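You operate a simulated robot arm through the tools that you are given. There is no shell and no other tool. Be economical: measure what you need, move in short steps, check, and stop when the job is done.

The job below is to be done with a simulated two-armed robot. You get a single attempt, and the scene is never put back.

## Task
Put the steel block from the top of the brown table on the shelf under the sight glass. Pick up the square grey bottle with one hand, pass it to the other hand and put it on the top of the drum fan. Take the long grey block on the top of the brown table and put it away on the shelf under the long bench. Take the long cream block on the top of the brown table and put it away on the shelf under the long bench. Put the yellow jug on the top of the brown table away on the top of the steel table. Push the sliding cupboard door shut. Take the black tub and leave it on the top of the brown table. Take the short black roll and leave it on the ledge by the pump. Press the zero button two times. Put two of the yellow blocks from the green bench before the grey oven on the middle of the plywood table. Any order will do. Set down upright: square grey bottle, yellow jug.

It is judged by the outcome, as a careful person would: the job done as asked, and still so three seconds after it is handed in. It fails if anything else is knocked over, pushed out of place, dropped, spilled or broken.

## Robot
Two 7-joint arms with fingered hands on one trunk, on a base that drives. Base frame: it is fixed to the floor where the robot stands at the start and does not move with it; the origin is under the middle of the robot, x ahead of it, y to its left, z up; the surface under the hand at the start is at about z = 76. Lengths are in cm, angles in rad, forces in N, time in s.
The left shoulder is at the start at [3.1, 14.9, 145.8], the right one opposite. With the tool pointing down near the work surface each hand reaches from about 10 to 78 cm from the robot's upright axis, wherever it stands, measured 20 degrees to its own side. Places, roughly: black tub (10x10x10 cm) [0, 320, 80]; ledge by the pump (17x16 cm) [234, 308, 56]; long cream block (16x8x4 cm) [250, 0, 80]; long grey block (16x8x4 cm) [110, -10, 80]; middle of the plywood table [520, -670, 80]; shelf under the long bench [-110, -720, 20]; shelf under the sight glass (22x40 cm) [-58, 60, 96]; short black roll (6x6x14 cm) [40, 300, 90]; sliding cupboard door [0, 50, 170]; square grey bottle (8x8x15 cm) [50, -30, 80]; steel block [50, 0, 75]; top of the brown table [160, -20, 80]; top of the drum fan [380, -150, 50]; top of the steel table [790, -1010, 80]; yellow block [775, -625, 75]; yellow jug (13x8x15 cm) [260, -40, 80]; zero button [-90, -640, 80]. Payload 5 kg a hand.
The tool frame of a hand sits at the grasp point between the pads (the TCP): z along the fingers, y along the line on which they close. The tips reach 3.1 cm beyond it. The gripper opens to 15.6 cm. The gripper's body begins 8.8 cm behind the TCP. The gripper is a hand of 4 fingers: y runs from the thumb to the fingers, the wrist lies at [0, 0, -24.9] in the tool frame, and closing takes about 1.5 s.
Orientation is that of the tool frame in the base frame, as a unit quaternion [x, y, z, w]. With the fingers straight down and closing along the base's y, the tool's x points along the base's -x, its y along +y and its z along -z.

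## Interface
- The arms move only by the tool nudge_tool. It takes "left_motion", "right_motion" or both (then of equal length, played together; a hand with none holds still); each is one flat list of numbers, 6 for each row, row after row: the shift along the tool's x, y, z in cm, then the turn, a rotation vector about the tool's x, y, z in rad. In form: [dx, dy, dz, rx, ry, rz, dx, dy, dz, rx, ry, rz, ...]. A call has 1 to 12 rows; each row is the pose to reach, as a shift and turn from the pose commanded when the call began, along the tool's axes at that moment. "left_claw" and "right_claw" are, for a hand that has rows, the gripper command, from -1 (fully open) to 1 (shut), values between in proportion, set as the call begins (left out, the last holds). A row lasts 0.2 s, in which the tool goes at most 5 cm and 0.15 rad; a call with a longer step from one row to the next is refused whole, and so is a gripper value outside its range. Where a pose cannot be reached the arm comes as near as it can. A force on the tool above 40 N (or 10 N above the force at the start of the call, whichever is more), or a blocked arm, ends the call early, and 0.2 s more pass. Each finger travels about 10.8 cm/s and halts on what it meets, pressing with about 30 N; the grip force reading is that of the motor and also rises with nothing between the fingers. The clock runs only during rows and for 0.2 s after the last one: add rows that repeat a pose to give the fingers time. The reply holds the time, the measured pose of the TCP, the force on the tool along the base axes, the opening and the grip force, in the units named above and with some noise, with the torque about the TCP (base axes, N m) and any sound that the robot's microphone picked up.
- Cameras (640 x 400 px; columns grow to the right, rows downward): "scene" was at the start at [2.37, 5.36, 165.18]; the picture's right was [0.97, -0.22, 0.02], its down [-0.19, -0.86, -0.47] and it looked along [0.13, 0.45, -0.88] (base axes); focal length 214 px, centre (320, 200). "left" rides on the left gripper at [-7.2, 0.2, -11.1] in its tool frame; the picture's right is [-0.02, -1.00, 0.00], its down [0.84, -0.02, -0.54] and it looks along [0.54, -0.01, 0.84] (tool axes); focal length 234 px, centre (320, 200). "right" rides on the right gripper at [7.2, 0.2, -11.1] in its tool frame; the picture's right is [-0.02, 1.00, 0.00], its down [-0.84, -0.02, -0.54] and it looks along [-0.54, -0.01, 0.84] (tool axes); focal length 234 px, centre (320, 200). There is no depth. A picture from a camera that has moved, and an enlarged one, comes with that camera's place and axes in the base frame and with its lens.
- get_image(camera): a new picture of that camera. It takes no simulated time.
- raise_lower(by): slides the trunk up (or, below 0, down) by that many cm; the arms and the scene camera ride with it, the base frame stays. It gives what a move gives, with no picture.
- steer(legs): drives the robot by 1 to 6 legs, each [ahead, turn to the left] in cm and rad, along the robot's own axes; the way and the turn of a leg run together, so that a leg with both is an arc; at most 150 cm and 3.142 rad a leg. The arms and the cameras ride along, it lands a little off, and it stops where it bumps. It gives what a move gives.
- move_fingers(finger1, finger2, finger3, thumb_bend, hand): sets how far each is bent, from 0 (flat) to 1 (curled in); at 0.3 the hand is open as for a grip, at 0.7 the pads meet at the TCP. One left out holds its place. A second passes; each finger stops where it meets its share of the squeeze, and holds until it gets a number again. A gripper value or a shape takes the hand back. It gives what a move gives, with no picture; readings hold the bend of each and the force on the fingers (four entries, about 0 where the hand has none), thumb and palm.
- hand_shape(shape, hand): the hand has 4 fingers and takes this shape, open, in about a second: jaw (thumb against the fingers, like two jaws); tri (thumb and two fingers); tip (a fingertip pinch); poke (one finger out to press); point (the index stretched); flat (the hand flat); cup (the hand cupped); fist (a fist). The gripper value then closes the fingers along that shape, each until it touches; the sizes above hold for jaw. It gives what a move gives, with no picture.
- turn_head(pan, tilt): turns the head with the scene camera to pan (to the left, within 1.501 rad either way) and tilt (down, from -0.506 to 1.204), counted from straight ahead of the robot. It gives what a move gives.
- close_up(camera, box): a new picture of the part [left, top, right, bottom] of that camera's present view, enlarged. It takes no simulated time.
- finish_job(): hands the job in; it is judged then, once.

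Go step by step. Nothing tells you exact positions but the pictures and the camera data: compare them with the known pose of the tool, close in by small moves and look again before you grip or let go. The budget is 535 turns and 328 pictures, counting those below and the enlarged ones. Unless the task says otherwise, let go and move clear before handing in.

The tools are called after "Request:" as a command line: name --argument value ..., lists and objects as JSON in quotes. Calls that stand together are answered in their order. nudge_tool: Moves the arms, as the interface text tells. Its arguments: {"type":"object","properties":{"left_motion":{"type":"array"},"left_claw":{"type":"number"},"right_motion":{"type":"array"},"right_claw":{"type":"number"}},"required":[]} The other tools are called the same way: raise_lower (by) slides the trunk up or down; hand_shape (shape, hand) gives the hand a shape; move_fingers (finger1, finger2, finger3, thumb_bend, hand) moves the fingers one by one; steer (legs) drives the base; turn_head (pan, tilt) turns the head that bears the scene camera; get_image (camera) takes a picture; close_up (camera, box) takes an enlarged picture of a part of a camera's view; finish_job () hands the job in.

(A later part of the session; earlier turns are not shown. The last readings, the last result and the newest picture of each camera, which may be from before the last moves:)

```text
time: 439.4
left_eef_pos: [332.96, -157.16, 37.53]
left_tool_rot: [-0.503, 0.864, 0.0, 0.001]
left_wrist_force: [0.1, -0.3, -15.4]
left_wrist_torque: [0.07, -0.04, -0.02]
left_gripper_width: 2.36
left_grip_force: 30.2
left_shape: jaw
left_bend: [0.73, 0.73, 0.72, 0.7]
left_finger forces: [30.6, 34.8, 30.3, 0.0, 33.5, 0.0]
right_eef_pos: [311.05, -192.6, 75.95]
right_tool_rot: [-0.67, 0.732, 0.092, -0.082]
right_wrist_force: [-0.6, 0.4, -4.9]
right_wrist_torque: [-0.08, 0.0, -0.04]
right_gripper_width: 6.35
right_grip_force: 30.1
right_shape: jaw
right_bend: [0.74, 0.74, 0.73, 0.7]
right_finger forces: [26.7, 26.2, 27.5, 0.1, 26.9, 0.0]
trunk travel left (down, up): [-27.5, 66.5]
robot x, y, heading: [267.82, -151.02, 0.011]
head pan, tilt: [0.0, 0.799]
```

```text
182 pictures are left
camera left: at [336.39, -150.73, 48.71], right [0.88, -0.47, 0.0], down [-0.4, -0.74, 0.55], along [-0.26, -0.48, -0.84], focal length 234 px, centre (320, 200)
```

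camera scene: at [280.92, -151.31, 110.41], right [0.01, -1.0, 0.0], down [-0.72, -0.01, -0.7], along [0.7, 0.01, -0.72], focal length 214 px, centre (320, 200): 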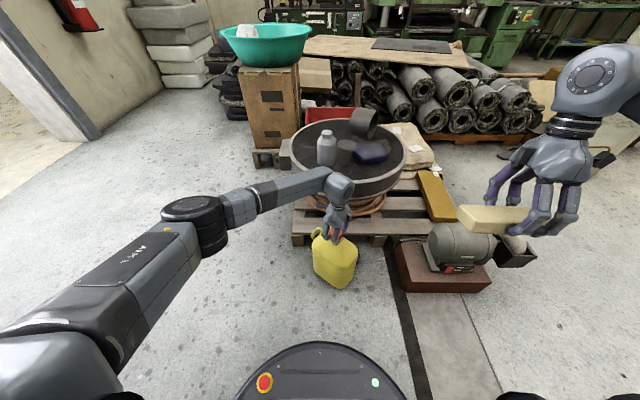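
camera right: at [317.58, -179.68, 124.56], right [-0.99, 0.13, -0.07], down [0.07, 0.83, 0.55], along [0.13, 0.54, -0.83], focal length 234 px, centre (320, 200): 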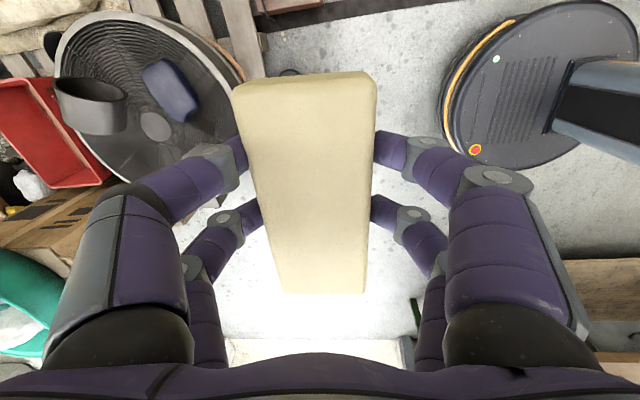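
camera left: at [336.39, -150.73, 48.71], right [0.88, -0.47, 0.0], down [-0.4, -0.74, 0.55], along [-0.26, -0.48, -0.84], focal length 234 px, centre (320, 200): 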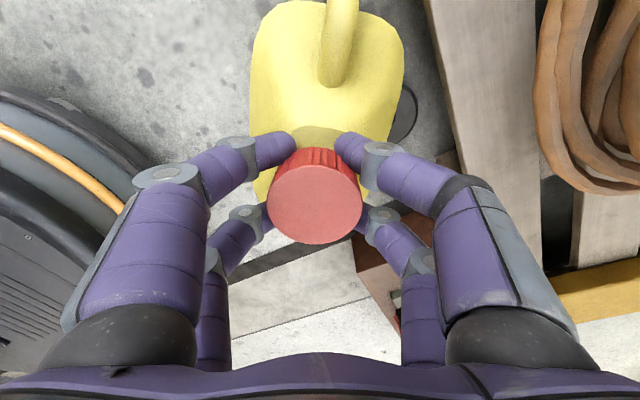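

The can is lifted (about 1.5 kg). I carry it back to its place and then twist it.

Request:
nudge_tool --left_motion '[0, 0, -2, 0, 0, 0, -3.9, 2, -2, 0, 0, 0, -7.8, 3.9, -2, 0, 0, 0, -11.7, 5.9, -2, 0, 0, 0, -15.6, 7.8, -2, 0, 0, 0, -19.5, 9.8, -2, 0, 0, 0, -19.5, 9.8, -2, 0, 0, 0]'

Request:
nudge_tool --left_motion '[0, 0, 0, 0, 0, 0.13, 0, 0, 0, 0, 0, 0.26, 0, 0, 0, 0, 0, 0.39, 0, 0, 0, 0, 0, 0.52, 0, 0, 0, 0, 0, 0.65, 0, 0, 0, 0, 0, 0.78, 0, 0, 0, 0, 0, 0.91, 0, 0, 0, 0, 0, 1.04, 0, 0, 0, 0, 0, 1.17, 0, 0, 0, 0, 0, 1.3, 0, 0, 0, 0, 0, 1.3]'

Request:
get_image --camera "scene"

```text
time: 441.0
left_eef_pos: [334.09, -135.32, 39.7]
left_tool_rot: [-0.502, 0.865, -0.001, 0.0]
left_wrist_force: [-0.3, -0.4, -15.0]
left_wrist_torque: [0.17, -0.16, 0.0]
left_gripper_width: 2.28
left_grip_force: 30.0
left_shape: jaw
left_bend: [0.73, 0.74, 0.72, 0.7]
left_finger forces: [34.8, 41.1, 30.2, 0.0, 37.9, 0.0]
right_eef_pos: [311.07, -192.7, 75.84]
right_tool_rot: [-0.669, 0.733, 0.091, -0.082]
right_wrist_force: [0.1, -0.8, -4.7]
right_wrist_torque: [-0.06, 0.02, 0.01]
right_gripper_width: 6.37
right_grip_force: 29.5
right_shape: jaw
right_bend: [0.74, 0.74, 0.73, 0.7]
right_finger forces: [26.6, 26.2, 27.5, 0.0, 26.8, 0.1]
trunk travel left (down, up): [-27.5, 66.5]
robot x, y, heading: [267.73, -151.6, 0.012]
head pan, tilt: [0.0, 0.799]
```

```text
time: 443.4
left_eef_pos: [334.18, -135.19, 39.57]
left_tool_rot: [0.123, 0.992, -0.001, 0.0]
left_wrist_force: [-0.1, 0.2, -15.1]
left_wrist_torque: [0.02, -0.06, -0.01]
left_gripper_width: 2.24
left_grip_force: 30.2
left_shape: jaw
left_bend: [0.73, 0.74, 0.72, 0.7]
left_finger forces: [33.9, 42.8, 31.7, 0.0, 36.4, 0.0]
right_eef_pos: [311.02, -192.64, 75.89]
right_tool_rot: [-0.669, 0.733, 0.092, -0.082]
right_wrist_force: [-0.2, 0.1, -4.4]
right_wrist_torque: [-0.11, -0.02, -0.02]
right_gripper_width: 6.35
right_grip_force: 30.1
right_shape: jaw
right_bend: [0.74, 0.74, 0.73, 0.7]
right_finger forces: [26.7, 26.2, 27.4, 0.0, 26.9, 0.1]
trunk travel left (down, up): [-27.5, 66.5]
robot x, y, heading: [267.63, -151.24, 0.014]
head pan, tilt: [0.0, 0.799]
```

```text
181 pictures are left
camera scene: at [280.92, -151.25, 110.41], right [0.01, -1.0, 0.0], down [-0.72, -0.01, -0.7], along [0.7, 0.01, -0.72], focal length 214 px, centre (320, 200)
```

scene: 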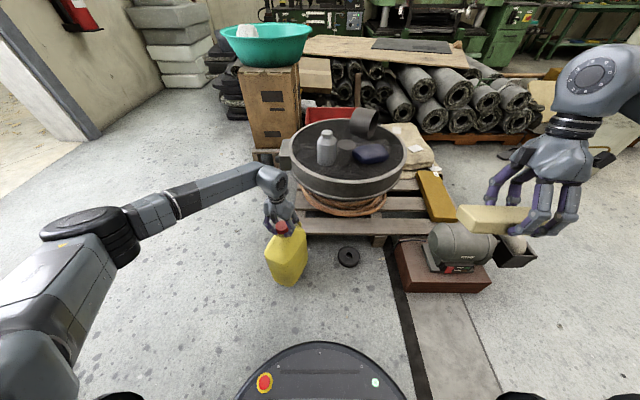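

Request:
nudge_tool --left_motion '[0, 0, 0, 0, 0, 0.13, 0, 0, 0, 0, 0, 0.26, 0, 0, 0, 0, 0, 0.39, 0, 0, 0, 0, 0, 0.52, 0, 0, 0, 0, 0, 0.65, 0, 0, 0, 0, 0, 0.78, 0, 0, 0, 0, 0, 0.91, 0, 0, 0, 0, 0, 1.04, 0, 0, 0, 0, 0, 1.04]'

Request:
close_up --camera "scene" --box '[240, 130, 440, 290]'

```text
time: 445.4
left_eef_pos: [334.14, -135.2, 39.66]
left_tool_rot: [0.599, 0.801, 0.0, 0.001]
left_wrist_force: [0.4, 0.1, -14.0]
left_wrist_torque: [-0.06, 0.01, -0.01]
left_gripper_width: 2.28
left_grip_force: 30.3
left_shape: jaw
left_bend: [0.73, 0.74, 0.72, 0.7]
left_finger forces: [33.7, 42.9, 32.2, 0.0, 36.8, 0.0]
right_eef_pos: [311.16, -192.58, 75.98]
right_tool_rot: [-0.669, 0.733, 0.091, -0.082]
right_wrist_force: [0.0, 0.7, -5.1]
right_wrist_torque: [-0.13, 0.01, 0.01]
right_gripper_width: 6.32
right_grip_force: 29.8
right_shape: jaw
right_bend: [0.74, 0.74, 0.73, 0.7]
right_finger forces: [26.7, 26.2, 27.4, 0.0, 26.9, 0.0]
trunk travel left (down, up): [-27.5, 66.5]
robot x, y, heading: [267.73, -151.79, 0.015]
head pan, tilt: [0.0, 0.799]
```

```text
2.50 times, centred on (340, 210) of scene
camera zoom: at [280.92, -151.25, 110.41], right [0.01, -1.0, 0.0], down [-0.72, -0.01, -0.7], along [0.7, 0.01, -0.72], focal length 536 px, centre (270, 175)
```

zoom: 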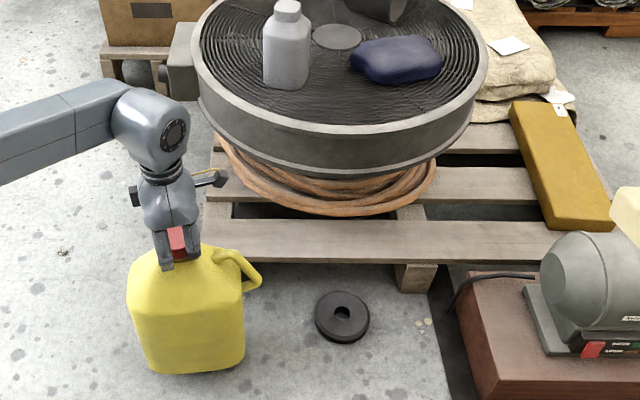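

It matches the original pose. I lower it to the floor.

Request:
nudge_tool --left_motion '[0, 0, 2, 0, 0, 0, 0, 0, 3.5, 0, 0, 0, 0, 0, 4.2, 0, 0, 0, 0, 0, 4.8, 0, 0, 0, 0, 0, 5.3, 0, 0, 0, 0, 0, 5.3, 0, 0, 0]'

```text
time: 446.8
left_eef_pos: [334.22, -135.38, 35.14]
left_tool_rot: [0.598, 0.801, 0.002, 0.004]
left_wrist_force: [-10.3, 7.0, 36.1]
left_wrist_torque: [0.28, 0.7, -0.05]
left_gripper_width: 2.4
left_grip_force: 30.3
left_shape: jaw
left_bend: [0.73, 0.74, 0.72, 0.7]
left_finger forces: [35.4, 55.6, 44.7, 0.1, 58.2, 0.0]
right_eef_pos: [310.81, -192.59, 76.1]
right_tool_rot: [-0.67, 0.733, 0.09, -0.081]
right_wrist_force: [0.2, 0.5, -4.2]
right_wrist_torque: [-0.09, -0.01, 0.01]
right_gripper_width: 6.36
right_grip_force: 30.3
right_shape: jaw
right_bend: [0.74, 0.74, 0.73, 0.7]
right_finger forces: [26.7, 26.2, 27.4, 0.1, 26.9, 0.0]
trunk travel left (down, up): [-27.5, 66.5]
robot x, y, heading: [267.48, -151.34, 0.017]
head pan, tilt: [0.0, 0.799]
```

Request:
nudge_tool --left_motion '[0, 0, -0.4, 0, 0, 0, 0, 0, -0.5, 0, 0, 0]'

Request:
nudge_tool --left_motion '[0, 0, 0, 0, 0, 0, 0, 0, 0, 0, 0, 0, 0, 0, 0, 0, 0, 0, 0, 0, 0, 0, 0, 0, 0, 0, -3, 0, 0, 0, 0, 0, -7, 0, 0, 0, 0, 0, -11, 0, 0, 0, 0, 0, -15, 0, 0, 0, 0, 0, -20, 0, 0, 0, 0, 0, -20, 0, 0, 0]' --left_claw -0.6

Request:
close_up --camera "scene" --box '[240, 130, 440, 290]'

```text
time: 447.4
left_eef_pos: [334.13, -135.43, 35.02]
left_tool_rot: [0.6, 0.8, 0.0, 0.002]
left_wrist_force: [-4.6, 4.6, 18.7]
left_wrist_torque: [-0.12, -0.26, -0.01]
left_gripper_width: 2.37
left_grip_force: 29.8
left_shape: jaw
left_bend: [0.73, 0.74, 0.72, 0.7]
left_finger forces: [39.8, 52.4, 36.9, 0.0, 52.6, 0.0]
right_eef_pos: [310.89, -192.78, 76.03]
right_tool_rot: [-0.669, 0.733, 0.09, -0.081]
right_wrist_force: [-0.5, -0.3, -4.6]
right_wrist_torque: [-0.08, -0.01, -0.01]
right_gripper_width: 6.36
right_grip_force: 30.3
right_shape: jaw
right_bend: [0.74, 0.74, 0.73, 0.7]
right_finger forces: [26.7, 26.2, 27.4, 0.0, 26.9, 0.0]
trunk travel left (down, up): [-27.5, 66.5]
robot x, y, heading: [267.67, -151.23, 0.012]
head pan, tilt: [0.0, 0.799]
```

```text
time: 449.6
left_eef_pos: [334.13, -135.31, 55.02]
left_tool_rot: [0.599, 0.801, 0.0, 0.001]
left_wrist_force: [1.1, -0.2, -0.7]
left_wrist_torque: [0.02, -0.03, -0.01]
left_gripper_width: 12.47
left_grip_force: 0.0
left_shape: jaw
left_bend: [0.26, 0.26, 0.26, 0.47]
left_finger forces: [0.1, 0.1, 0.0, 0.0, 0.0, 0.1]
right_eef_pos: [311.08, -192.65, 75.91]
right_tool_rot: [-0.67, 0.732, 0.092, -0.082]
right_wrist_force: [0.3, 0.4, -3.9]
right_wrist_torque: [-0.17, 0.0, 0.01]
right_gripper_width: 6.33
right_grip_force: 29.9
right_shape: jaw
right_bend: [0.74, 0.74, 0.73, 0.7]
right_finger forces: [26.7, 26.2, 27.4, 0.1, 27.0, 0.0]
trunk travel left (down, up): [-27.5, 66.5]
robot x, y, heading: [267.72, -150.99, 0.013]
head pan, tilt: [0.0, 0.799]
```

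```text
2.50 times, centred on (340, 210) of scene
camera zoom: at [280.81, -151.27, 110.42], right [0.01, -1.0, 0.0], down [-0.72, -0.01, -0.7], along [0.7, 0.01, -0.72], focal length 536 px, centre (270, 175)
```

zoom: 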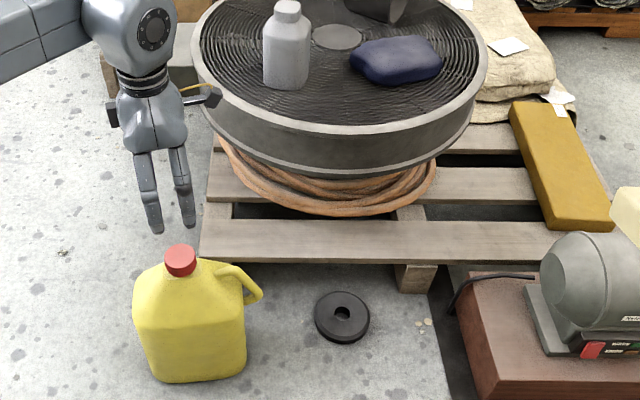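

The can is back as it was. I raise the trunk, back away, and go (in reverse, along a clear line) to the grey block's spot.

Request:
raise_lower --by 40

Request:
steer --legs '[[-42, 0]]'

Request:
steer --legs '[[0, -0.42]]'

Request:
turn_head --pan 1.4 --tilt 0.5

Request:
get_image --camera "scene"

```text
time: 453.4
left_eef_pos: [334.1, -135.4, 95.09]
left_tool_rot: [0.599, 0.801, 0.001, 0.001]
left_wrist_force: [0.7, 0.1, -0.1]
left_wrist_torque: [0.01, -0.04, -0.01]
left_gripper_width: 12.48
left_grip_force: 0.0
left_shape: jaw
left_bend: [0.26, 0.26, 0.26, 0.47]
left_finger forces: [0.0, 0.0, 0.1, 0.0, 0.0, 0.0]
right_eef_pos: [311.13, -192.63, 115.88]
right_tool_rot: [-0.669, 0.733, 0.091, -0.082]
right_wrist_force: [0.0, -0.2, -4.6]
right_wrist_torque: [-0.1, -0.01, 0.01]
right_gripper_width: 6.34
right_grip_force: 29.8
right_shape: jaw
right_bend: [0.74, 0.74, 0.73, 0.7]
right_finger forces: [26.6, 26.2, 27.5, 0.1, 26.8, 0.1]
trunk travel left (down, up): [-67.5, 26.5]
robot x, y, heading: [267.64, -151.46, 0.015]
head pan, tilt: [0.0, 0.799]
```

```text
time: 455.9
left_eef_pos: [292.92, -136.05, 94.88]
left_tool_rot: [0.6, 0.8, -0.001, 0.001]
left_wrist_force: [-1.1, 0.2, 1.1]
left_wrist_torque: [-0.01, 0.01, -0.02]
left_gripper_width: 12.47
left_grip_force: 0.1
left_shape: jaw
left_bend: [0.26, 0.26, 0.26, 0.47]
left_finger forces: [0.1, 0.0, 0.0, 0.0, 0.0, 0.0]
right_eef_pos: [269.6, -193.19, 115.76]
right_tool_rot: [-0.669, 0.733, 0.092, -0.082]
right_wrist_force: [0.9, -0.8, -4.9]
right_wrist_torque: [-0.1, -0.02, 0.0]
right_gripper_width: 6.35
right_grip_force: 30.2
right_shape: jaw
right_bend: [0.74, 0.74, 0.73, 0.7]
right_finger forces: [26.7, 26.2, 27.4, 0.0, 26.9, 0.1]
trunk travel left (down, up): [-67.5, 26.5]
robot x, y, heading: [226.41, -152.14, 0.007]
head pan, tilt: [0.0, 0.799]
```

```text
time: 457.6
left_eef_pos: [293.63, -164.47, 94.98]
left_tool_rot: [0.753, 0.658, -0.001, 0.001]
left_wrist_force: [0.2, -0.3, 0.6]
left_wrist_torque: [0.03, -0.01, 0.01]
left_gripper_width: 12.44
left_grip_force: 0.0
left_shape: jaw
left_bend: [0.26, 0.26, 0.26, 0.47]
left_finger forces: [0.0, 0.1, 0.0, 0.0, 0.0, 0.1]
right_eef_pos: [249.16, -207.25, 115.89]
right_tool_rot: [-0.501, 0.857, 0.106, -0.061]
right_wrist_force: [0.2, -1.4, -5.3]
right_wrist_torque: [-0.07, 0.03, 0.01]
right_gripper_width: 6.33
right_grip_force: 29.9
right_shape: jaw
right_bend: [0.74, 0.74, 0.73, 0.7]
right_finger forces: [26.6, 26.1, 27.4, 0.0, 26.7, 0.1]
trunk travel left (down, up): [-67.5, 26.5]
robot x, y, heading: [226.7, -152.31, -0.407]
head pan, tilt: [0.0, 0.799]
```

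```text
time: 459.1
left_eef_pos: [293.7, -164.41, 94.96]
left_tool_rot: [0.754, 0.657, -0.001, 0.0]
left_wrist_force: [0.5, 0.5, 0.4]
left_wrist_torque: [-0.02, 0.03, 0.03]
left_gripper_width: 12.46
left_grip_force: 0.1
left_shape: jaw
left_bend: [0.26, 0.26, 0.26, 0.47]
left_finger forces: [0.0, 0.1, 0.1, 0.0, 0.0, 0.1]
right_eef_pos: [249.19, -207.13, 115.95]
right_tool_rot: [-0.502, 0.856, 0.105, -0.061]
right_wrist_force: [-0.2, 0.3, -4.1]
right_wrist_torque: [-0.11, 0.04, 0.01]
right_gripper_width: 6.33
right_grip_force: 30.1
right_shape: jaw
right_bend: [0.74, 0.74, 0.73, 0.7]
right_finger forces: [26.7, 26.0, 27.3, 0.0, 26.7, 0.1]
trunk travel left (down, up): [-67.5, 26.5]
robot x, y, heading: [226.28, -151.93, -0.407]
head pan, tilt: [1.4, 0.499]
```

```text
178 pictures are left
camera scene: at [236.04, -146.35, 153.03], right [0.84, -0.55, 0.0], down [-0.26, -0.4, -0.88], along [0.48, 0.73, -0.48], focal length 214 px, centre (320, 200)
```

scene: 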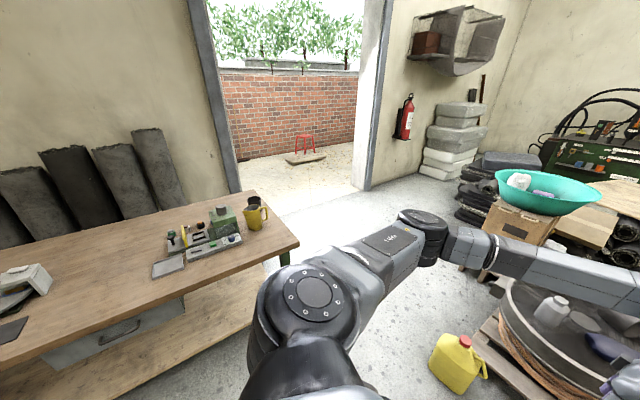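

Clear. I reverse along the table and then turn to face it.

Request:
steer --legs '[[-75, 0], [-70, 0]]'

Request:
steer --legs '[[0, 0.85], [0, 0.85]]'

Request:
turn_head --pan 0 --tilt 0.8

Request:
get_image --camera "scene"

```text
time: 466.5
left_eef_pos: [162.55, -107.83, 94.95]
left_tool_rot: [0.752, 0.659, -0.001, 0.001]
left_wrist_force: [-0.9, 0.0, 0.4]
left_wrist_torque: [-0.02, 0.02, 0.0]
left_gripper_width: 12.48
left_grip_force: 0.1
left_shape: jaw
left_bend: [0.26, 0.26, 0.26, 0.47]
left_finger forces: [0.0, 0.1, 0.0, 0.1, 0.1, 0.1]
right_eef_pos: [118.26, -150.82, 115.86]
right_tool_rot: [-0.503, 0.855, 0.106, -0.061]
right_wrist_force: [0.3, -0.1, -3.9]
right_wrist_torque: [-0.08, 0.01, 0.01]
right_gripper_width: 6.34
right_grip_force: 30.4
right_shape: jaw
right_bend: [0.74, 0.74, 0.73, 0.7]
right_finger forces: [26.7, 26.2, 27.4, 0.1, 26.8, 0.0]
trunk travel left (down, up): [-67.5, 26.5]
robot x, y, heading: [95.74, -95.38, -0.399]
head pan, tilt: [1.4, 0.499]
```

```text
time: 471.3
left_eef_pos: [99.35, -27.47, 94.99]
left_tool_rot: [0.005, 1.0, 0.001, 0.001]
left_wrist_force: [0.3, -0.1, 0.5]
left_wrist_torque: [-0.04, 0.01, 0.03]
left_gripper_width: 12.46
left_grip_force: 0.2
left_shape: jaw
left_bend: [0.26, 0.26, 0.26, 0.47]
left_finger forces: [0.0, 0.1, 0.0, 0.0, 0.1, 0.1]
right_eef_pos: [147.37, -66.13, 115.76]
right_tool_rot: [0.974, -0.191, -0.024, 0.12]
right_wrist_force: [0.2, -0.8, -5.0]
right_wrist_torque: [-0.01, -0.04, -0.04]
right_gripper_width: 6.32
right_grip_force: 29.5
right_shape: jaw
right_bend: [0.74, 0.74, 0.73, 0.7]
right_finger forces: [26.5, 25.9, 27.2, 0.1, 26.5, 0.0]
trunk travel left (down, up): [-67.5, 26.5]
robot x, y, heading: [95.41, -95.43, 1.29]
head pan, tilt: [1.4, 0.499]
```

```text
time: 472.9
left_eef_pos: [99.32, -27.48, 95.06]
left_tool_rot: [0.005, 1.0, 0.001, 0.001]
left_wrist_force: [0.4, 0.2, -0.3]
left_wrist_torque: [0.01, 0.0, -0.01]
left_gripper_width: 12.46
left_grip_force: 0.0
left_shape: jaw
left_bend: [0.26, 0.26, 0.26, 0.47]
left_finger forces: [0.0, 0.1, 0.1, 0.1, 0.1, 0.0]
right_eef_pos: [147.35, -66.17, 115.88]
right_tool_rot: [0.974, -0.19, -0.023, 0.121]
right_wrist_force: [-0.3, -0.3, -4.3]
right_wrist_torque: [-0.04, -0.1, 0.04]
right_gripper_width: 6.33
right_grip_force: 30.2
right_shape: jaw
right_bend: [0.74, 0.74, 0.73, 0.7]
right_finger forces: [26.4, 25.9, 27.2, 0.1, 26.5, 0.0]
trunk travel left (down, up): [-67.5, 26.5]
robot x, y, heading: [95.42, -95.67, 1.286]
head pan, tilt: [0.0, 0.799]
```

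```text
177 pictures are left
camera scene: at [99.0, -82.99, 150.43], right [0.96, -0.28, 0.0], down [-0.2, -0.69, -0.7], along [0.19, 0.67, -0.72], focal length 214 px, centre (320, 200)
```

scene: 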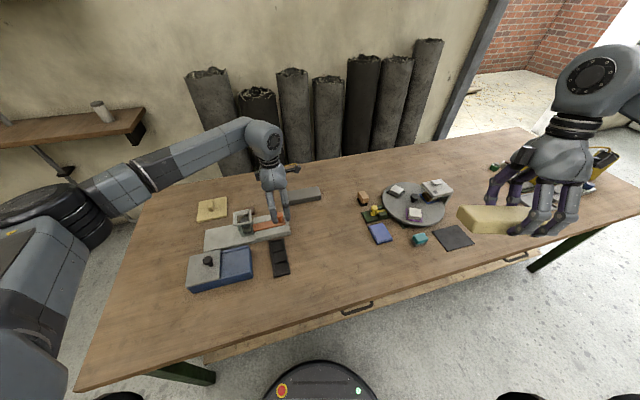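

The grey block lies at about (112, −13), turned about 14°. I move the left hand above it.

Request:
nudge_tool --left_motion '[0, 0, -4, 0, 0, 0, 0, 0, -6, 0, 0, -0.1, -3.2, 3.6, -6, 0, 0, -0.2, -6.4, 7.2, -6, 0, 0, -0.245, -9.5, 10.8, -6, 0, 0, -0.245, -12.7, 14.5, -6, 0, 0, -0.245, -12.7, 14.5, -6, 0, 0, -0.245]' --left_claw -1

Request:
get_image --camera "left"

```text
time: 474.4
left_eef_pos: [111.29, -13.81, 101.17]
left_tool_rot: [-0.116, 0.993, -0.001, 0.002]
left_wrist_force: [-0.1, -0.1, 0.4]
left_wrist_torque: [-0.05, -0.05, -0.07]
left_gripper_width: 15.58
left_grip_force: 0.0
left_shape: jaw
left_bend: [0.3, 0.3, 0.3, 0.3]
left_finger forces: [0.0, 0.1, 0.1, 0.0, 0.0, 0.1]
left hand out of reach, approached as far as the arm can: row 6, 7
right_eef_pos: [146.98, -65.97, 116.11]
right_tool_rot: [0.974, -0.191, -0.022, 0.12]
right_wrist_force: [-0.9, 0.2, -3.9]
right_wrist_torque: [-0.05, -0.15, -0.01]
right_gripper_width: 6.31
right_grip_force: 30.3
right_shape: jaw
right_bend: [0.74, 0.74, 0.73, 0.7]
right_finger forces: [26.4, 25.9, 27.2, 0.0, 26.5, 0.0]
trunk travel left (down, up): [-67.5, 26.5]
robot x, y, heading: [95.06, -95.14, 1.292]
head pan, tilt: [0.0, 0.799]
```

```text
176 pictures are left
camera left: at [118.26, -11.84, 112.13], right [0.25, -0.97, 0.0], down [-0.81, -0.21, 0.54], along [-0.52, -0.14, -0.84], focal length 234 px, centre (320, 200)
```

left: 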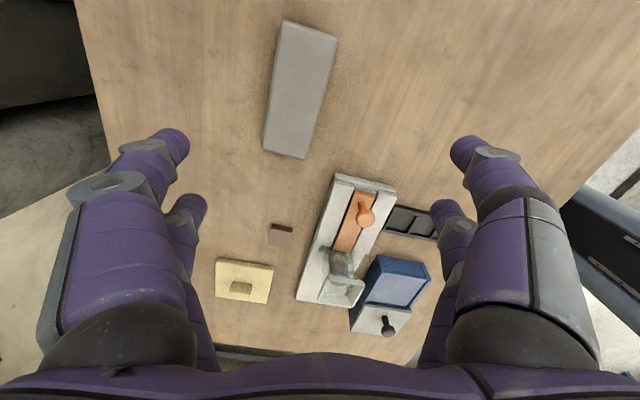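

The block is aligned with x after all, centred near (112.6, −10.3). It's at the edge of reach, so I move in 6 cm and lower the trunk 10 cm.

Request:
steer --legs '[[6, 0]]'

Request:
raise_lower --by -10

Request:
get_image --camera "left"

```text
time: 475.4
left_eef_pos: [113.21, -9.04, 102.16]
left_tool_rot: [-0.115, 0.993, 0.007, 0.003]
left_wrist_force: [-0.2, -0.2, 1.7]
left_wrist_torque: [0.18, -0.01, -0.03]
left_gripper_width: 15.58
left_grip_force: 0.0
left_shape: jaw
left_bend: [0.3, 0.3, 0.3, 0.3]
left_finger forces: [0.1, 0.0, 0.0, 0.0, 0.1, 0.0]
right_eef_pos: [148.92, -61.7, 116.42]
right_tool_rot: [0.975, -0.192, -0.024, 0.113]
right_wrist_force: [-0.6, -2.3, -4.5]
right_wrist_torque: [0.11, -0.12, 0.02]
right_gripper_width: 6.29
right_grip_force: 30.2
right_shape: jaw
right_bend: [0.74, 0.74, 0.73, 0.7]
right_finger forces: [26.8, 26.2, 27.1, 0.0, 26.5, 0.0]
trunk travel left (down, up): [-67.5, 26.5]
robot x, y, heading: [96.61, -89.95, 1.288]
head pan, tilt: [0.0, 0.799]
```

```text
time: 476.8
left_eef_pos: [113.37, -8.23, 91.41]
left_tool_rot: [-0.115, 0.993, 0.002, 0.001]
left_wrist_force: [-1.3, -0.1, 0.0]
left_wrist_torque: [-0.03, 0.0, -0.01]
left_gripper_width: 15.6
left_grip_force: 0.0
left_shape: jaw
left_bend: [0.3, 0.3, 0.3, 0.3]
left_finger forces: [0.0, 0.0, 0.0, 0.1, 0.1, 0.1]
right_eef_pos: [149.01, -60.68, 106.0]
right_tool_rot: [0.974, -0.192, -0.024, 0.119]
right_wrist_force: [0.4, -0.2, -3.9]
right_wrist_torque: [-0.04, -0.12, 0.0]
right_gripper_width: 6.33
right_grip_force: 29.8
right_shape: jaw
right_bend: [0.74, 0.74, 0.73, 0.7]
right_finger forces: [26.6, 26.1, 27.3, 0.0, 26.7, 0.0]
trunk travel left (down, up): [-57.5, 36.5]
robot x, y, heading: [97.08, -89.48, 1.29]
head pan, tilt: [0.0, 0.799]
```

```text
175 pictures are left
camera left: at [120.33, -6.23, 102.44], right [0.25, -0.97, 0.0], down [-0.81, -0.21, 0.54], along [-0.52, -0.13, -0.84], focal length 234 px, centre (320, 200)
```

left: 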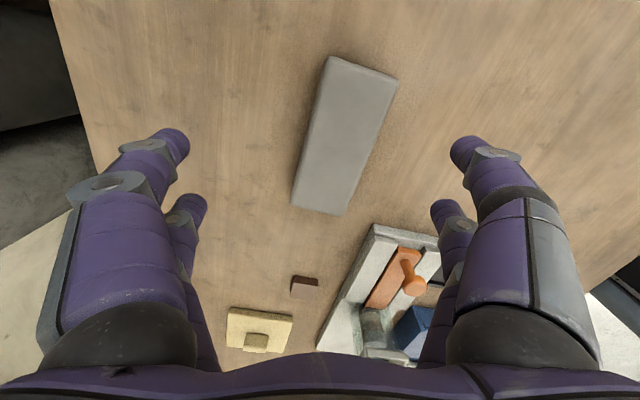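

I align the hand and lower to the block.

Request:
nudge_tool --left_motion '[0, -1, 0, 0, 0, 0.12, 0, -2, 2, 0, 0, 0.235, 0, -2, 5, 0, 0, 0.235, 0, -2, 8, 0, 0, 0.235, 0, -2, 11.2, 0, 0, 0.235, 0, -2, 11.2, 0, 0, 0.235]'

Request:
get_image --camera "left"

```text
time: 478.1
left_eef_pos: [114.03, -10.17, 80.03]
left_tool_rot: [0.003, 1.0, 0.001, 0.001]
left_wrist_force: [0.7, 0.6, 0.4]
left_wrist_torque: [-0.02, -0.01, 0.01]
left_gripper_width: 15.59
left_grip_force: 0.0
left_shape: jaw
left_bend: [0.3, 0.3, 0.3, 0.3]
left_finger forces: [0.0, 0.0, 0.0, 0.0, 0.1, 0.0]
right_eef_pos: [149.05, -60.67, 106.03]
right_tool_rot: [0.974, -0.192, -0.025, 0.117]
right_wrist_force: [0.4, 0.3, -4.2]
right_wrist_torque: [-0.02, -0.1, -0.04]
right_gripper_width: 6.31
right_grip_force: 29.6
right_shape: jaw
right_bend: [0.74, 0.74, 0.73, 0.7]
right_finger forces: [26.6, 26.0, 27.3, 0.1, 26.7, 0.0]
trunk travel left (down, up): [-57.5, 36.5]
robot x, y, heading: [97.08, -89.48, 1.281]
head pan, tilt: [0.0, 0.799]
```

```text
174 pictures are left
camera left: at [121.25, -9.95, 91.22], right [0.02, -1.0, 0.0], down [-0.84, -0.02, 0.54], along [-0.54, -0.01, -0.84], focal length 234 px, centre (320, 200)
```

left: 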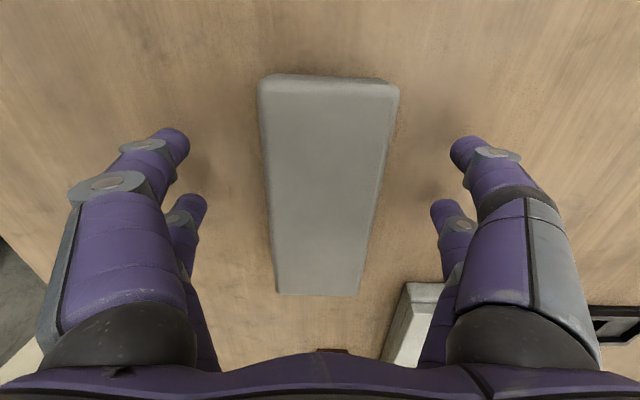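

Well centred. I close and lift.

Request:
nudge_tool --left_motion '[0, 0, 0, 0, 0, 0, 0, 0, 0, 0, 0, 0, 0, 0, 0, 0, 0, 0, 0, 0, 0, 0, 0, 0, 0, 0, 0, 0, 0, 0, 0, 0, 0, 0, 0, 0]' --left_claw 1

Request:
nudge_tool --left_motion '[0, 0, -3, 0, 0, 0, 0, 0, -7, 0, 0, 0, 0, 0, -11, 0, 0, 0, 0, 0, -15, 0, 0, 0, 2, -3, -18, 0, 0, 0, 4, -6, -20, 0, 0, 0, 4, -6, -20, 0, 0, 0]'

Request:
get_image --camera "left"

```text
time: 479.6
left_eef_pos: [114.03, -10.06, 80.01]
left_tool_rot: [0.002, 1.0, 0.002, 0.001]
left_wrist_force: [0.8, -1.1, 0.0]
left_wrist_torque: [-0.1, -0.04, -0.07]
left_gripper_width: 6.43
left_grip_force: 30.0
left_shape: jaw
left_bend: [0.74, 0.73, 0.73, 0.7]
left_finger forces: [26.9, 27.2, 27.3, 0.0, 27.8, 0.0]
right_eef_pos: [148.97, -60.67, 106.14]
right_tool_rot: [0.974, -0.191, -0.025, 0.119]
right_wrist_force: [0.1, 0.0, -4.2]
right_wrist_torque: [-0.04, -0.07, -0.03]
right_gripper_width: 6.33
right_grip_force: 29.7
right_shape: jaw
right_bend: [0.74, 0.74, 0.73, 0.7]
right_finger forces: [26.6, 26.1, 27.3, 0.0, 26.7, 0.0]
trunk travel left (down, up): [-57.5, 36.5]
robot x, y, heading: [97.17, -89.63, 1.287]
head pan, tilt: [0.0, 0.799]
```

```text
time: 481.1
left_eef_pos: [110.05, -16.06, 100.0]
left_tool_rot: [0.003, 1.0, 0.002, 0.001]
left_wrist_force: [-0.1, 0.0, -5.8]
left_wrist_torque: [-0.01, -0.08, -0.01]
left_gripper_width: 6.41
left_grip_force: 30.1
left_shape: jaw
left_bend: [0.74, 0.73, 0.73, 0.7]
left_finger forces: [27.4, 27.5, 27.1, 0.0, 27.6, 0.0]
right_eef_pos: [149.25, -60.53, 105.98]
right_tool_rot: [0.974, -0.192, -0.024, 0.118]
right_wrist_force: [0.1, 0.0, -4.9]
right_wrist_torque: [-0.02, -0.1, 0.0]
right_gripper_width: 6.31
right_grip_force: 30.0
right_shape: jaw
right_bend: [0.74, 0.74, 0.73, 0.7]
right_finger forces: [26.6, 26.2, 27.4, 0.0, 26.7, 0.0]
trunk travel left (down, up): [-57.5, 36.5]
robot x, y, heading: [97.05, -89.79, 1.288]
head pan, tilt: [0.0, 0.799]
```

```text
173 pictures are left
camera left: at [117.27, -15.9, 111.02], right [0.02, -1.0, 0.0], down [-0.84, -0.02, 0.54], along [-0.54, -0.01, -0.84], focal length 234 px, centre (320, 200)
```

left: 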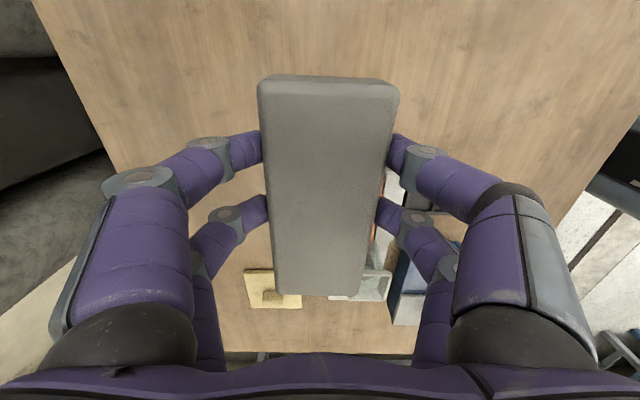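

The grey block is held. I back out, raise the trunk and head down the room.

Request:
steer --legs '[[-48, 0]]'

Request:
raise_lower --by 20

Request:
steer --legs '[[0, 0.95], [0, 0.95], [0, 0.95]]'

Request:
turn_head --pan 0 --tilt 0.35

Request:
get_image --camera "scene"

```text
time: 484.0
left_eef_pos: [96.86, -61.54, 99.89]
left_tool_rot: [0.003, 1.0, 0.002, 0.001]
left_wrist_force: [0.4, -0.9, -4.8]
left_wrist_torque: [0.02, -0.11, 0.03]
left_gripper_width: 6.41
left_grip_force: 30.4
left_shape: jaw
left_bend: [0.74, 0.73, 0.73, 0.7]
left_finger forces: [27.4, 27.5, 27.3, 0.0, 27.6, 0.1]
right_eef_pos: [135.78, -106.03, 106.01]
right_tool_rot: [0.974, -0.193, -0.024, 0.119]
right_wrist_force: [0.2, 0.2, -4.2]
right_wrist_torque: [-0.04, -0.07, -0.04]
right_gripper_width: 6.29
right_grip_force: 29.9
right_shape: jaw
right_bend: [0.74, 0.74, 0.73, 0.7]
right_finger forces: [26.6, 26.1, 27.2, 0.0, 26.8, 0.0]
trunk travel left (down, up): [-57.5, 36.5]
robot x, y, heading: [83.79, -134.82, 1.28]
head pan, tilt: [0.0, 0.799]
```

```text
time: 486.1
left_eef_pos: [96.82, -61.41, 120.04]
left_tool_rot: [0.003, 1.0, 0.002, 0.001]
left_wrist_force: [-0.8, 0.3, -5.3]
left_wrist_torque: [-0.03, -0.06, -0.02]
left_gripper_width: 6.39
left_grip_force: 29.9
left_shape: jaw
left_bend: [0.74, 0.73, 0.73, 0.7]
left_finger forces: [27.5, 27.5, 27.3, 0.0, 27.6, 0.0]
right_eef_pos: [135.78, -106.17, 126.05]
right_tool_rot: [0.974, -0.192, -0.024, 0.119]
right_wrist_force: [-0.4, -1.3, -4.0]
right_wrist_torque: [-0.04, -0.11, 0.0]
right_gripper_width: 6.32
right_grip_force: 29.7
right_shape: jaw
right_bend: [0.74, 0.74, 0.73, 0.7]
right_finger forces: [26.5, 26.2, 27.3, 0.0, 26.7, 0.0]
trunk travel left (down, up): [-77.5, 16.5]
robot x, y, heading: [84.08, -135.29, 1.291]
head pan, tilt: [0.0, 0.799]
```

```text
time: 488.8
left_eef_pos: [33.74, -79.51, 119.87]
left_tool_rot: [-0.435, 0.901, 0.002, 0.0]
left_wrist_force: [-0.3, -0.2, -4.3]
left_wrist_torque: [0.07, -0.06, -0.03]
left_gripper_width: 6.39
left_grip_force: 29.5
left_shape: jaw
left_bend: [0.74, 0.73, 0.73, 0.7]
left_finger forces: [26.9, 27.3, 27.0, 0.0, 27.4, 0.1]
right_eef_pos: [92.85, -76.31, 125.95]
right_tool_rot: [0.96, 0.253, 0.03, 0.117]
right_wrist_force: [0.0, -0.3, -4.8]
right_wrist_torque: [0.05, -0.08, 0.02]
right_gripper_width: 6.32
right_grip_force: 29.9
right_shape: jaw
right_bend: [0.74, 0.74, 0.73, 0.7]
right_finger forces: [27.0, 26.8, 28.0, 0.1, 27.1, 0.0]
trunk travel left (down, up): [-77.5, 16.5]
robot x, y, heading: [83.83, -135.08, 2.19]
head pan, tilt: [0.0, 0.799]
stopped in leg 1: the robot was blocked; the commanded pose is now the measured one
```

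```text
time: 489.7
left_eef_pos: [33.76, -79.42, 119.88]
left_tool_rot: [-0.435, 0.9, 0.002, 0.0]
left_wrist_force: [0.7, 0.3, -4.7]
left_wrist_torque: [0.09, -0.06, 0.05]
left_gripper_width: 6.39
left_grip_force: 30.4
left_shape: jaw
left_bend: [0.74, 0.73, 0.73, 0.7]
left_finger forces: [27.0, 27.3, 27.0, 0.0, 27.3, 0.0]
right_eef_pos: [92.92, -76.17, 126.0]
right_tool_rot: [0.96, 0.254, 0.03, 0.118]
right_wrist_force: [1.0, 0.3, -4.6]
right_wrist_torque: [0.05, -0.05, -0.01]
right_gripper_width: 6.32
right_grip_force: 29.6
right_shape: jaw
right_bend: [0.74, 0.74, 0.73, 0.7]
right_finger forces: [27.0, 26.8, 28.0, 0.1, 27.2, 0.1]
trunk travel left (down, up): [-77.5, 16.5]
robot x, y, heading: [83.83, -135.41, 2.192]
head pan, tilt: [0.0, 0.351]
```

```text
172 pictures are left
camera scene: at [75.27, -123.39, 164.38], right [0.81, 0.58, 0.0], down [0.2, -0.28, -0.94], along [-0.55, 0.76, -0.35], focal length 214 px, centre (320, 200)
```

scene: 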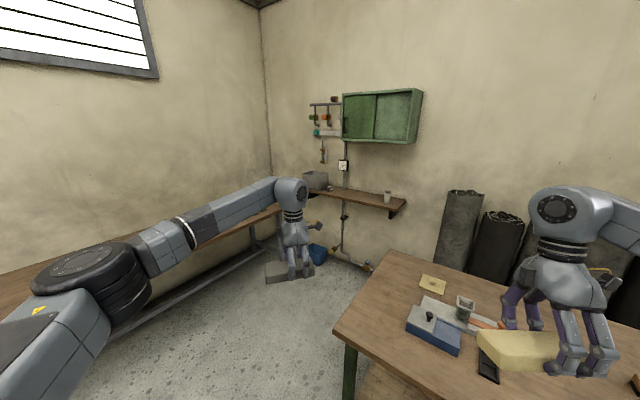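

Request:
steer --legs '[[0, 0.6], [0, 0.6], [0, 0.7]]'

Request:
get_image --camera "scene"

```text
time: 490.6
left_eef_pos: [32.01, -81.35, 119.92]
left_tool_rot: [-0.451, 0.893, 0.001, -0.001]
left_wrist_force: [-0.3, -0.1, -4.9]
left_wrist_torque: [0.05, -0.01, -0.01]
left_gripper_width: 6.36
left_grip_force: 30.1
left_shape: jaw
left_bend: [0.74, 0.73, 0.73, 0.7]
left_finger forces: [27.2, 27.3, 27.1, 0.1, 27.4, 0.1]
right_eef_pos: [90.65, -75.64, 125.95]
right_tool_rot: [0.955, 0.272, 0.03, 0.115]
right_wrist_force: [1.6, 0.7, -4.7]
right_wrist_torque: [0.06, -0.03, -0.02]
right_gripper_width: 6.33
right_grip_force: 29.8
right_shape: jaw
right_bend: [0.74, 0.74, 0.73, 0.7]
right_finger forces: [27.3, 26.7, 28.1, 0.0, 27.2, 0.0]
trunk travel left (down, up): [-77.5, 16.5]
robot x, y, heading: [83.48, -135.56, 2.235]
head pan, tilt: [0.0, 0.351]
stopped in leg 1: the robot was blocked; the commanded pose is now the measured one
```

```text
171 pictures are left
camera scene: at [75.14, -123.57, 164.39], right [0.79, 0.61, 0.0], down [0.21, -0.27, -0.94], along [-0.58, 0.74, -0.34], focal length 214 px, centre (320, 200)
```

scene: 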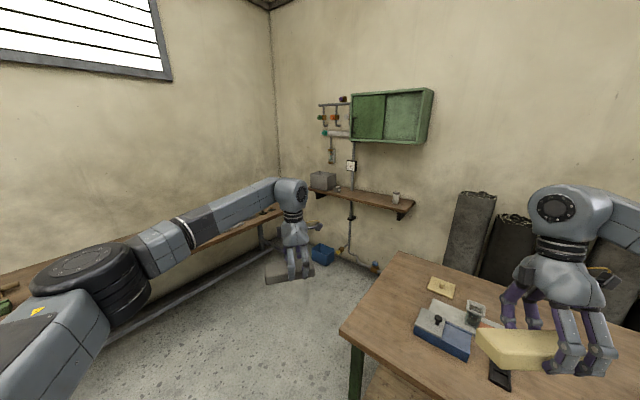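

Request:
turn_head --pan 1.5 --tilt 0.8

Request:
get_image --camera "scene"

Request:
turn_head --pan -1.5 --tilt 0.8

Request:
get_image --camera "scene"

```text
time: 492.2
left_eef_pos: [31.66, -81.44, 119.98]
left_tool_rot: [-0.452, 0.892, 0.003, 0.0]
left_wrist_force: [0.2, -0.1, -4.7]
left_wrist_torque: [0.09, -0.07, 0.01]
left_gripper_width: 6.38
left_grip_force: 29.9
left_shape: jaw
left_bend: [0.74, 0.73, 0.73, 0.7]
left_finger forces: [27.2, 27.2, 27.1, 0.0, 27.5, 0.0]
right_eef_pos: [90.38, -75.83, 126.12]
right_tool_rot: [0.955, 0.272, 0.032, 0.114]
right_wrist_force: [-0.3, -0.3, -4.9]
right_wrist_torque: [0.08, -0.06, 0.01]
right_gripper_width: 6.32
right_grip_force: 30.1
right_shape: jaw
right_bend: [0.74, 0.74, 0.73, 0.7]
right_finger forces: [27.3, 26.7, 28.1, 0.0, 27.2, 0.1]
trunk travel left (down, up): [-77.5, 16.5]
robot x, y, heading: [83.68, -135.17, 2.23]
head pan, tilt: [1.499, 0.799]
```

```text
170 pictures are left
camera scene: at [73.84, -135.55, 160.43], right [-0.55, 0.83, 0.0], down [0.6, 0.4, -0.7], along [-0.58, -0.39, -0.72], focal length 214 px, centre (320, 200)
```

scene: 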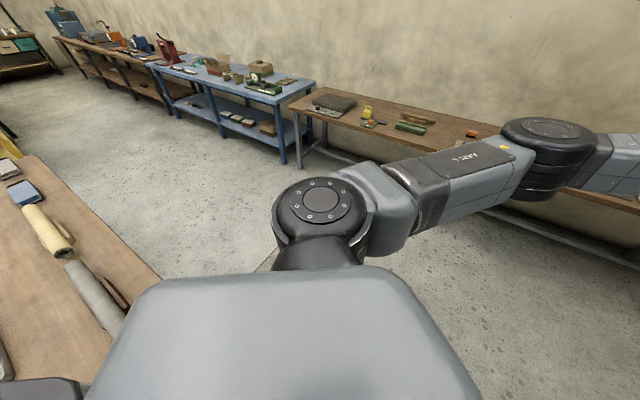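

```text
time: 494.8
left_eef_pos: [31.72, -81.51, 119.93]
left_tool_rot: [-0.452, 0.892, 0.002, 0.0]
left_wrist_force: [-0.2, -0.3, -5.4]
left_wrist_torque: [0.11, -0.04, 0.01]
left_gripper_width: 6.38
left_grip_force: 30.0
left_shape: jaw
left_bend: [0.74, 0.73, 0.73, 0.7]
left_finger forces: [27.2, 27.3, 27.2, 0.0, 27.5, 0.0]
right_eef_pos: [90.54, -75.76, 126.14]
right_tool_rot: [0.955, 0.272, 0.031, 0.114]
right_wrist_force: [1.5, 0.3, -4.7]
right_wrist_torque: [0.03, -0.04, 0.02]
right_gripper_width: 6.31
right_grip_force: 30.0
right_shape: jaw
right_bend: [0.74, 0.74, 0.73, 0.7]
right_finger forces: [27.3, 26.7, 28.1, 0.0, 27.1, 0.0]
trunk travel left (down, up): [-77.5, 16.5]
robot x, y, heading: [83.44, -135.09, 2.23]
head pan, tilt: [-1.499, 0.799]
```

```text
169 pictures are left
camera scene: at [86.56, -125.68, 160.43], right [0.67, -0.74, 0.0], down [-0.53, -0.48, -0.7], along [0.52, 0.47, -0.72], focal length 214 px, centre (320, 200)
```

scene: 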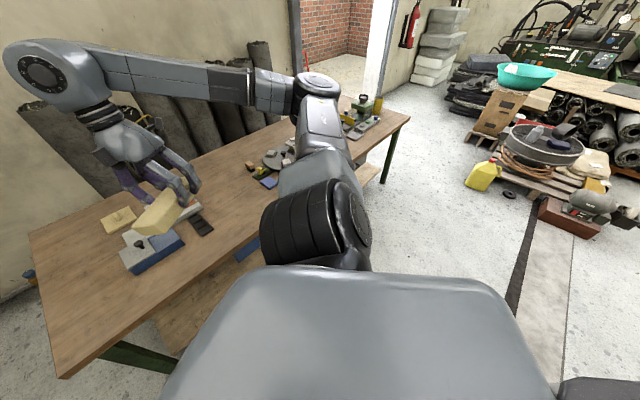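

Request:
steer --legs '[[0, 0.25]]'

```text
time: 496.1
left_eef_pos: [20.16, -95.64, 119.99]
left_tool_rot: [-0.559, 0.829, 0.001, 0.0]
left_wrist_force: [0.4, 0.1, -4.9]
left_wrist_torque: [0.09, 0.0, -0.01]
left_gripper_width: 6.36
left_grip_force: 29.7
left_shape: jaw
left_bend: [0.74, 0.73, 0.73, 0.7]
left_finger forces: [27.0, 27.1, 26.9, 0.0, 27.1, 0.0]
right_eef_pos: [75.66, -75.92, 126.07]
right_tool_rot: [0.914, 0.389, 0.044, 0.11]
right_wrist_force: [-0.2, -0.3, -5.2]
right_wrist_torque: [0.04, -0.08, 0.0]
right_gripper_width: 6.3
right_grip_force: 30.1
right_shape: jaw
right_bend: [0.74, 0.74, 0.73, 0.7]
right_finger forces: [27.2, 26.5, 28.1, 0.0, 27.0, 0.0]
trunk travel left (down, up): [-77.5, 16.5]
robot x, y, heading: [83.86, -135.15, 2.478]
head pan, tilt: [-1.499, 0.799]
```

Request:
steer --legs '[[0, 0.33], [0, 0.33], [65, 0]]'

Request:
steer --legs '[[0, 0.5], [0, 0.5], [0, 0.57]]'

Request:
turn_head --pan 0 --tilt 0.35

Request:
get_image --camera "scene"

```text
time: 501.8
left_eef_pos: [-55.63, -143.16, 119.91]
left_tool_rot: [0.798, -0.603, -0.002, 0.001]
left_wrist_force: [-0.2, 0.1, -3.7]
left_wrist_torque: [0.08, 0.05, 0.01]
left_gripper_width: 6.35
left_grip_force: 30.2
left_shape: jaw
left_bend: [0.74, 0.73, 0.73, 0.7]
left_finger forces: [27.1, 27.1, 26.9, 0.0, 27.3, 0.0]
right_eef_pos: [-23.96, -93.25, 126.09]
right_tool_rot: [0.738, 0.664, 0.078, 0.089]
right_wrist_force: [0.5, -0.3, -3.8]
right_wrist_torque: [0.11, -0.01, 0.02]
right_gripper_width: 6.31
right_grip_force: 30.2
right_shape: jaw
right_bend: [0.74, 0.74, 0.73, 0.7]
right_finger forces: [26.9, 26.1, 27.7, 0.0, 26.6, 0.1]
trunk travel left (down, up): [-77.5, 16.5]
robot x, y, heading: [18.41, -134.98, 3.142]
head pan, tilt: [-1.499, 0.799]
```

```text
time: 506.6
left_eef_pos: [27.54, -209.41, 119.86]
left_tool_rot: [0.99, 0.144, -0.001, 0.001]
left_wrist_force: [-0.1, 0.3, -5.0]
left_wrist_torque: [-0.03, 0.06, 0.0]
left_gripper_width: 6.3
left_grip_force: 30.0
left_shape: jaw
left_bend: [0.74, 0.73, 0.73, 0.7]
left_finger forces: [26.7, 26.8, 26.7, 0.0, 26.9, 0.0]
right_eef_pos: [-22.69, -178.26, 126.16]
right_tool_rot: [0.046, 0.992, 0.117, 0.007]
right_wrist_force: [-0.3, 0.6, -5.0]
right_wrist_torque: [0.01, 0.05, 0.0]
right_gripper_width: 6.32
right_grip_force: 30.3
right_shape: jaw
right_bend: [0.74, 0.74, 0.73, 0.7]
right_finger forces: [26.2, 25.7, 26.9, 0.0, 26.3, 0.0]
trunk travel left (down, up): [-77.5, 16.5]
robot x, y, heading: [18.74, -134.99, -1.56]
head pan, tilt: [-1.499, 0.799]
```

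```text
time: 508.2
left_eef_pos: [27.57, -209.17, 119.88]
left_tool_rot: [0.99, 0.144, -0.001, 0.002]
left_wrist_force: [0.6, -0.5, -4.9]
left_wrist_torque: [-0.02, 0.08, -0.03]
left_gripper_width: 6.3
left_grip_force: 30.1
left_shape: jaw
left_bend: [0.74, 0.73, 0.73, 0.7]
left_finger forces: [26.8, 26.8, 26.6, 0.1, 27.0, 0.1]
right_eef_pos: [-22.58, -178.23, 126.12]
right_tool_rot: [0.047, 0.992, 0.119, 0.006]
right_wrist_force: [0.2, 0.3, -4.8]
right_wrist_torque: [-0.01, 0.07, -0.01]
right_gripper_width: 6.31
right_grip_force: 30.1
right_shape: jaw
right_bend: [0.74, 0.74, 0.73, 0.7]
right_finger forces: [26.2, 25.7, 26.8, 0.1, 26.3, 0.0]
trunk travel left (down, up): [-77.5, 16.5]
robot x, y, heading: [18.78, -135.19, -1.559]
head pan, tilt: [0.0, 0.351]
```

```text
168 pictures are left
camera scene: at [18.73, -149.5, 164.38], right [-1.0, -0.01, 0.0], down [0.0, 0.34, -0.94], along [0.01, -0.94, -0.34], focal length 214 px, centre (320, 200)
```

scene: 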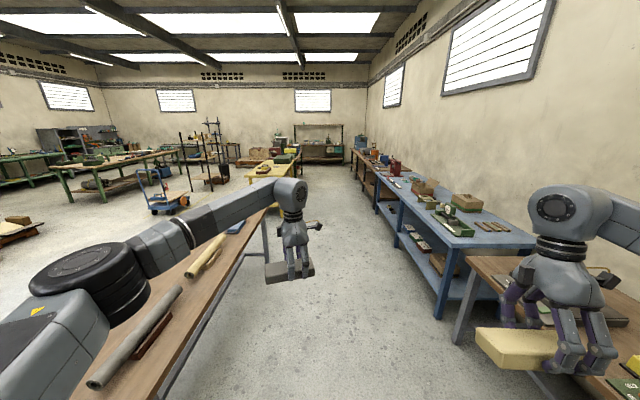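

The corridor ahead is clear between the table (x>75) and the benches (x<−75). I drive down it.

Request:
steer --legs '[[140, 0], [110, 0]]'

Request:
get_image --camera "scene"

```text
time: 520.3
left_eef_pos: [32.08, -456.4, 119.89]
left_tool_rot: [0.989, 0.148, -0.001, 0.002]
left_wrist_force: [0.8, -1.0, -4.8]
left_wrist_torque: [-0.05, 0.05, 0.0]
left_gripper_width: 6.28
left_grip_force: 29.5
left_shape: jaw
left_bend: [0.74, 0.73, 0.73, 0.7]
left_finger forces: [26.8, 26.9, 26.7, 0.0, 26.9, 0.0]
right_eef_pos: [-18.34, -425.88, 126.15]
right_tool_rot: [0.042, 0.992, 0.117, 0.006]
right_wrist_force: [0.4, -0.2, -4.5]
right_wrist_torque: [0.02, 0.07, 0.0]
right_gripper_width: 6.3
right_grip_force: 30.2
right_shape: jaw
right_bend: [0.74, 0.74, 0.73, 0.7]
right_finger forces: [26.1, 25.6, 26.9, 0.1, 26.2, 0.1]
trunk travel left (down, up): [-77.5, 16.5]
robot x, y, heading: [22.77, -382.39, -1.549]
head pan, tilt: [0.0, 0.351]
```

```text
167 pictures are left
camera scene: at [22.79, -396.71, 164.39], right [-1.0, -0.02, 0.0], down [-0.01, 0.34, -0.94], along [0.02, -0.94, -0.34], focal length 214 px, centre (320, 200)
```

scene: 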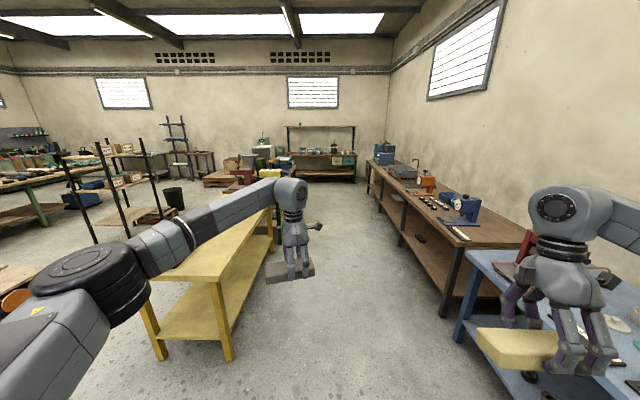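

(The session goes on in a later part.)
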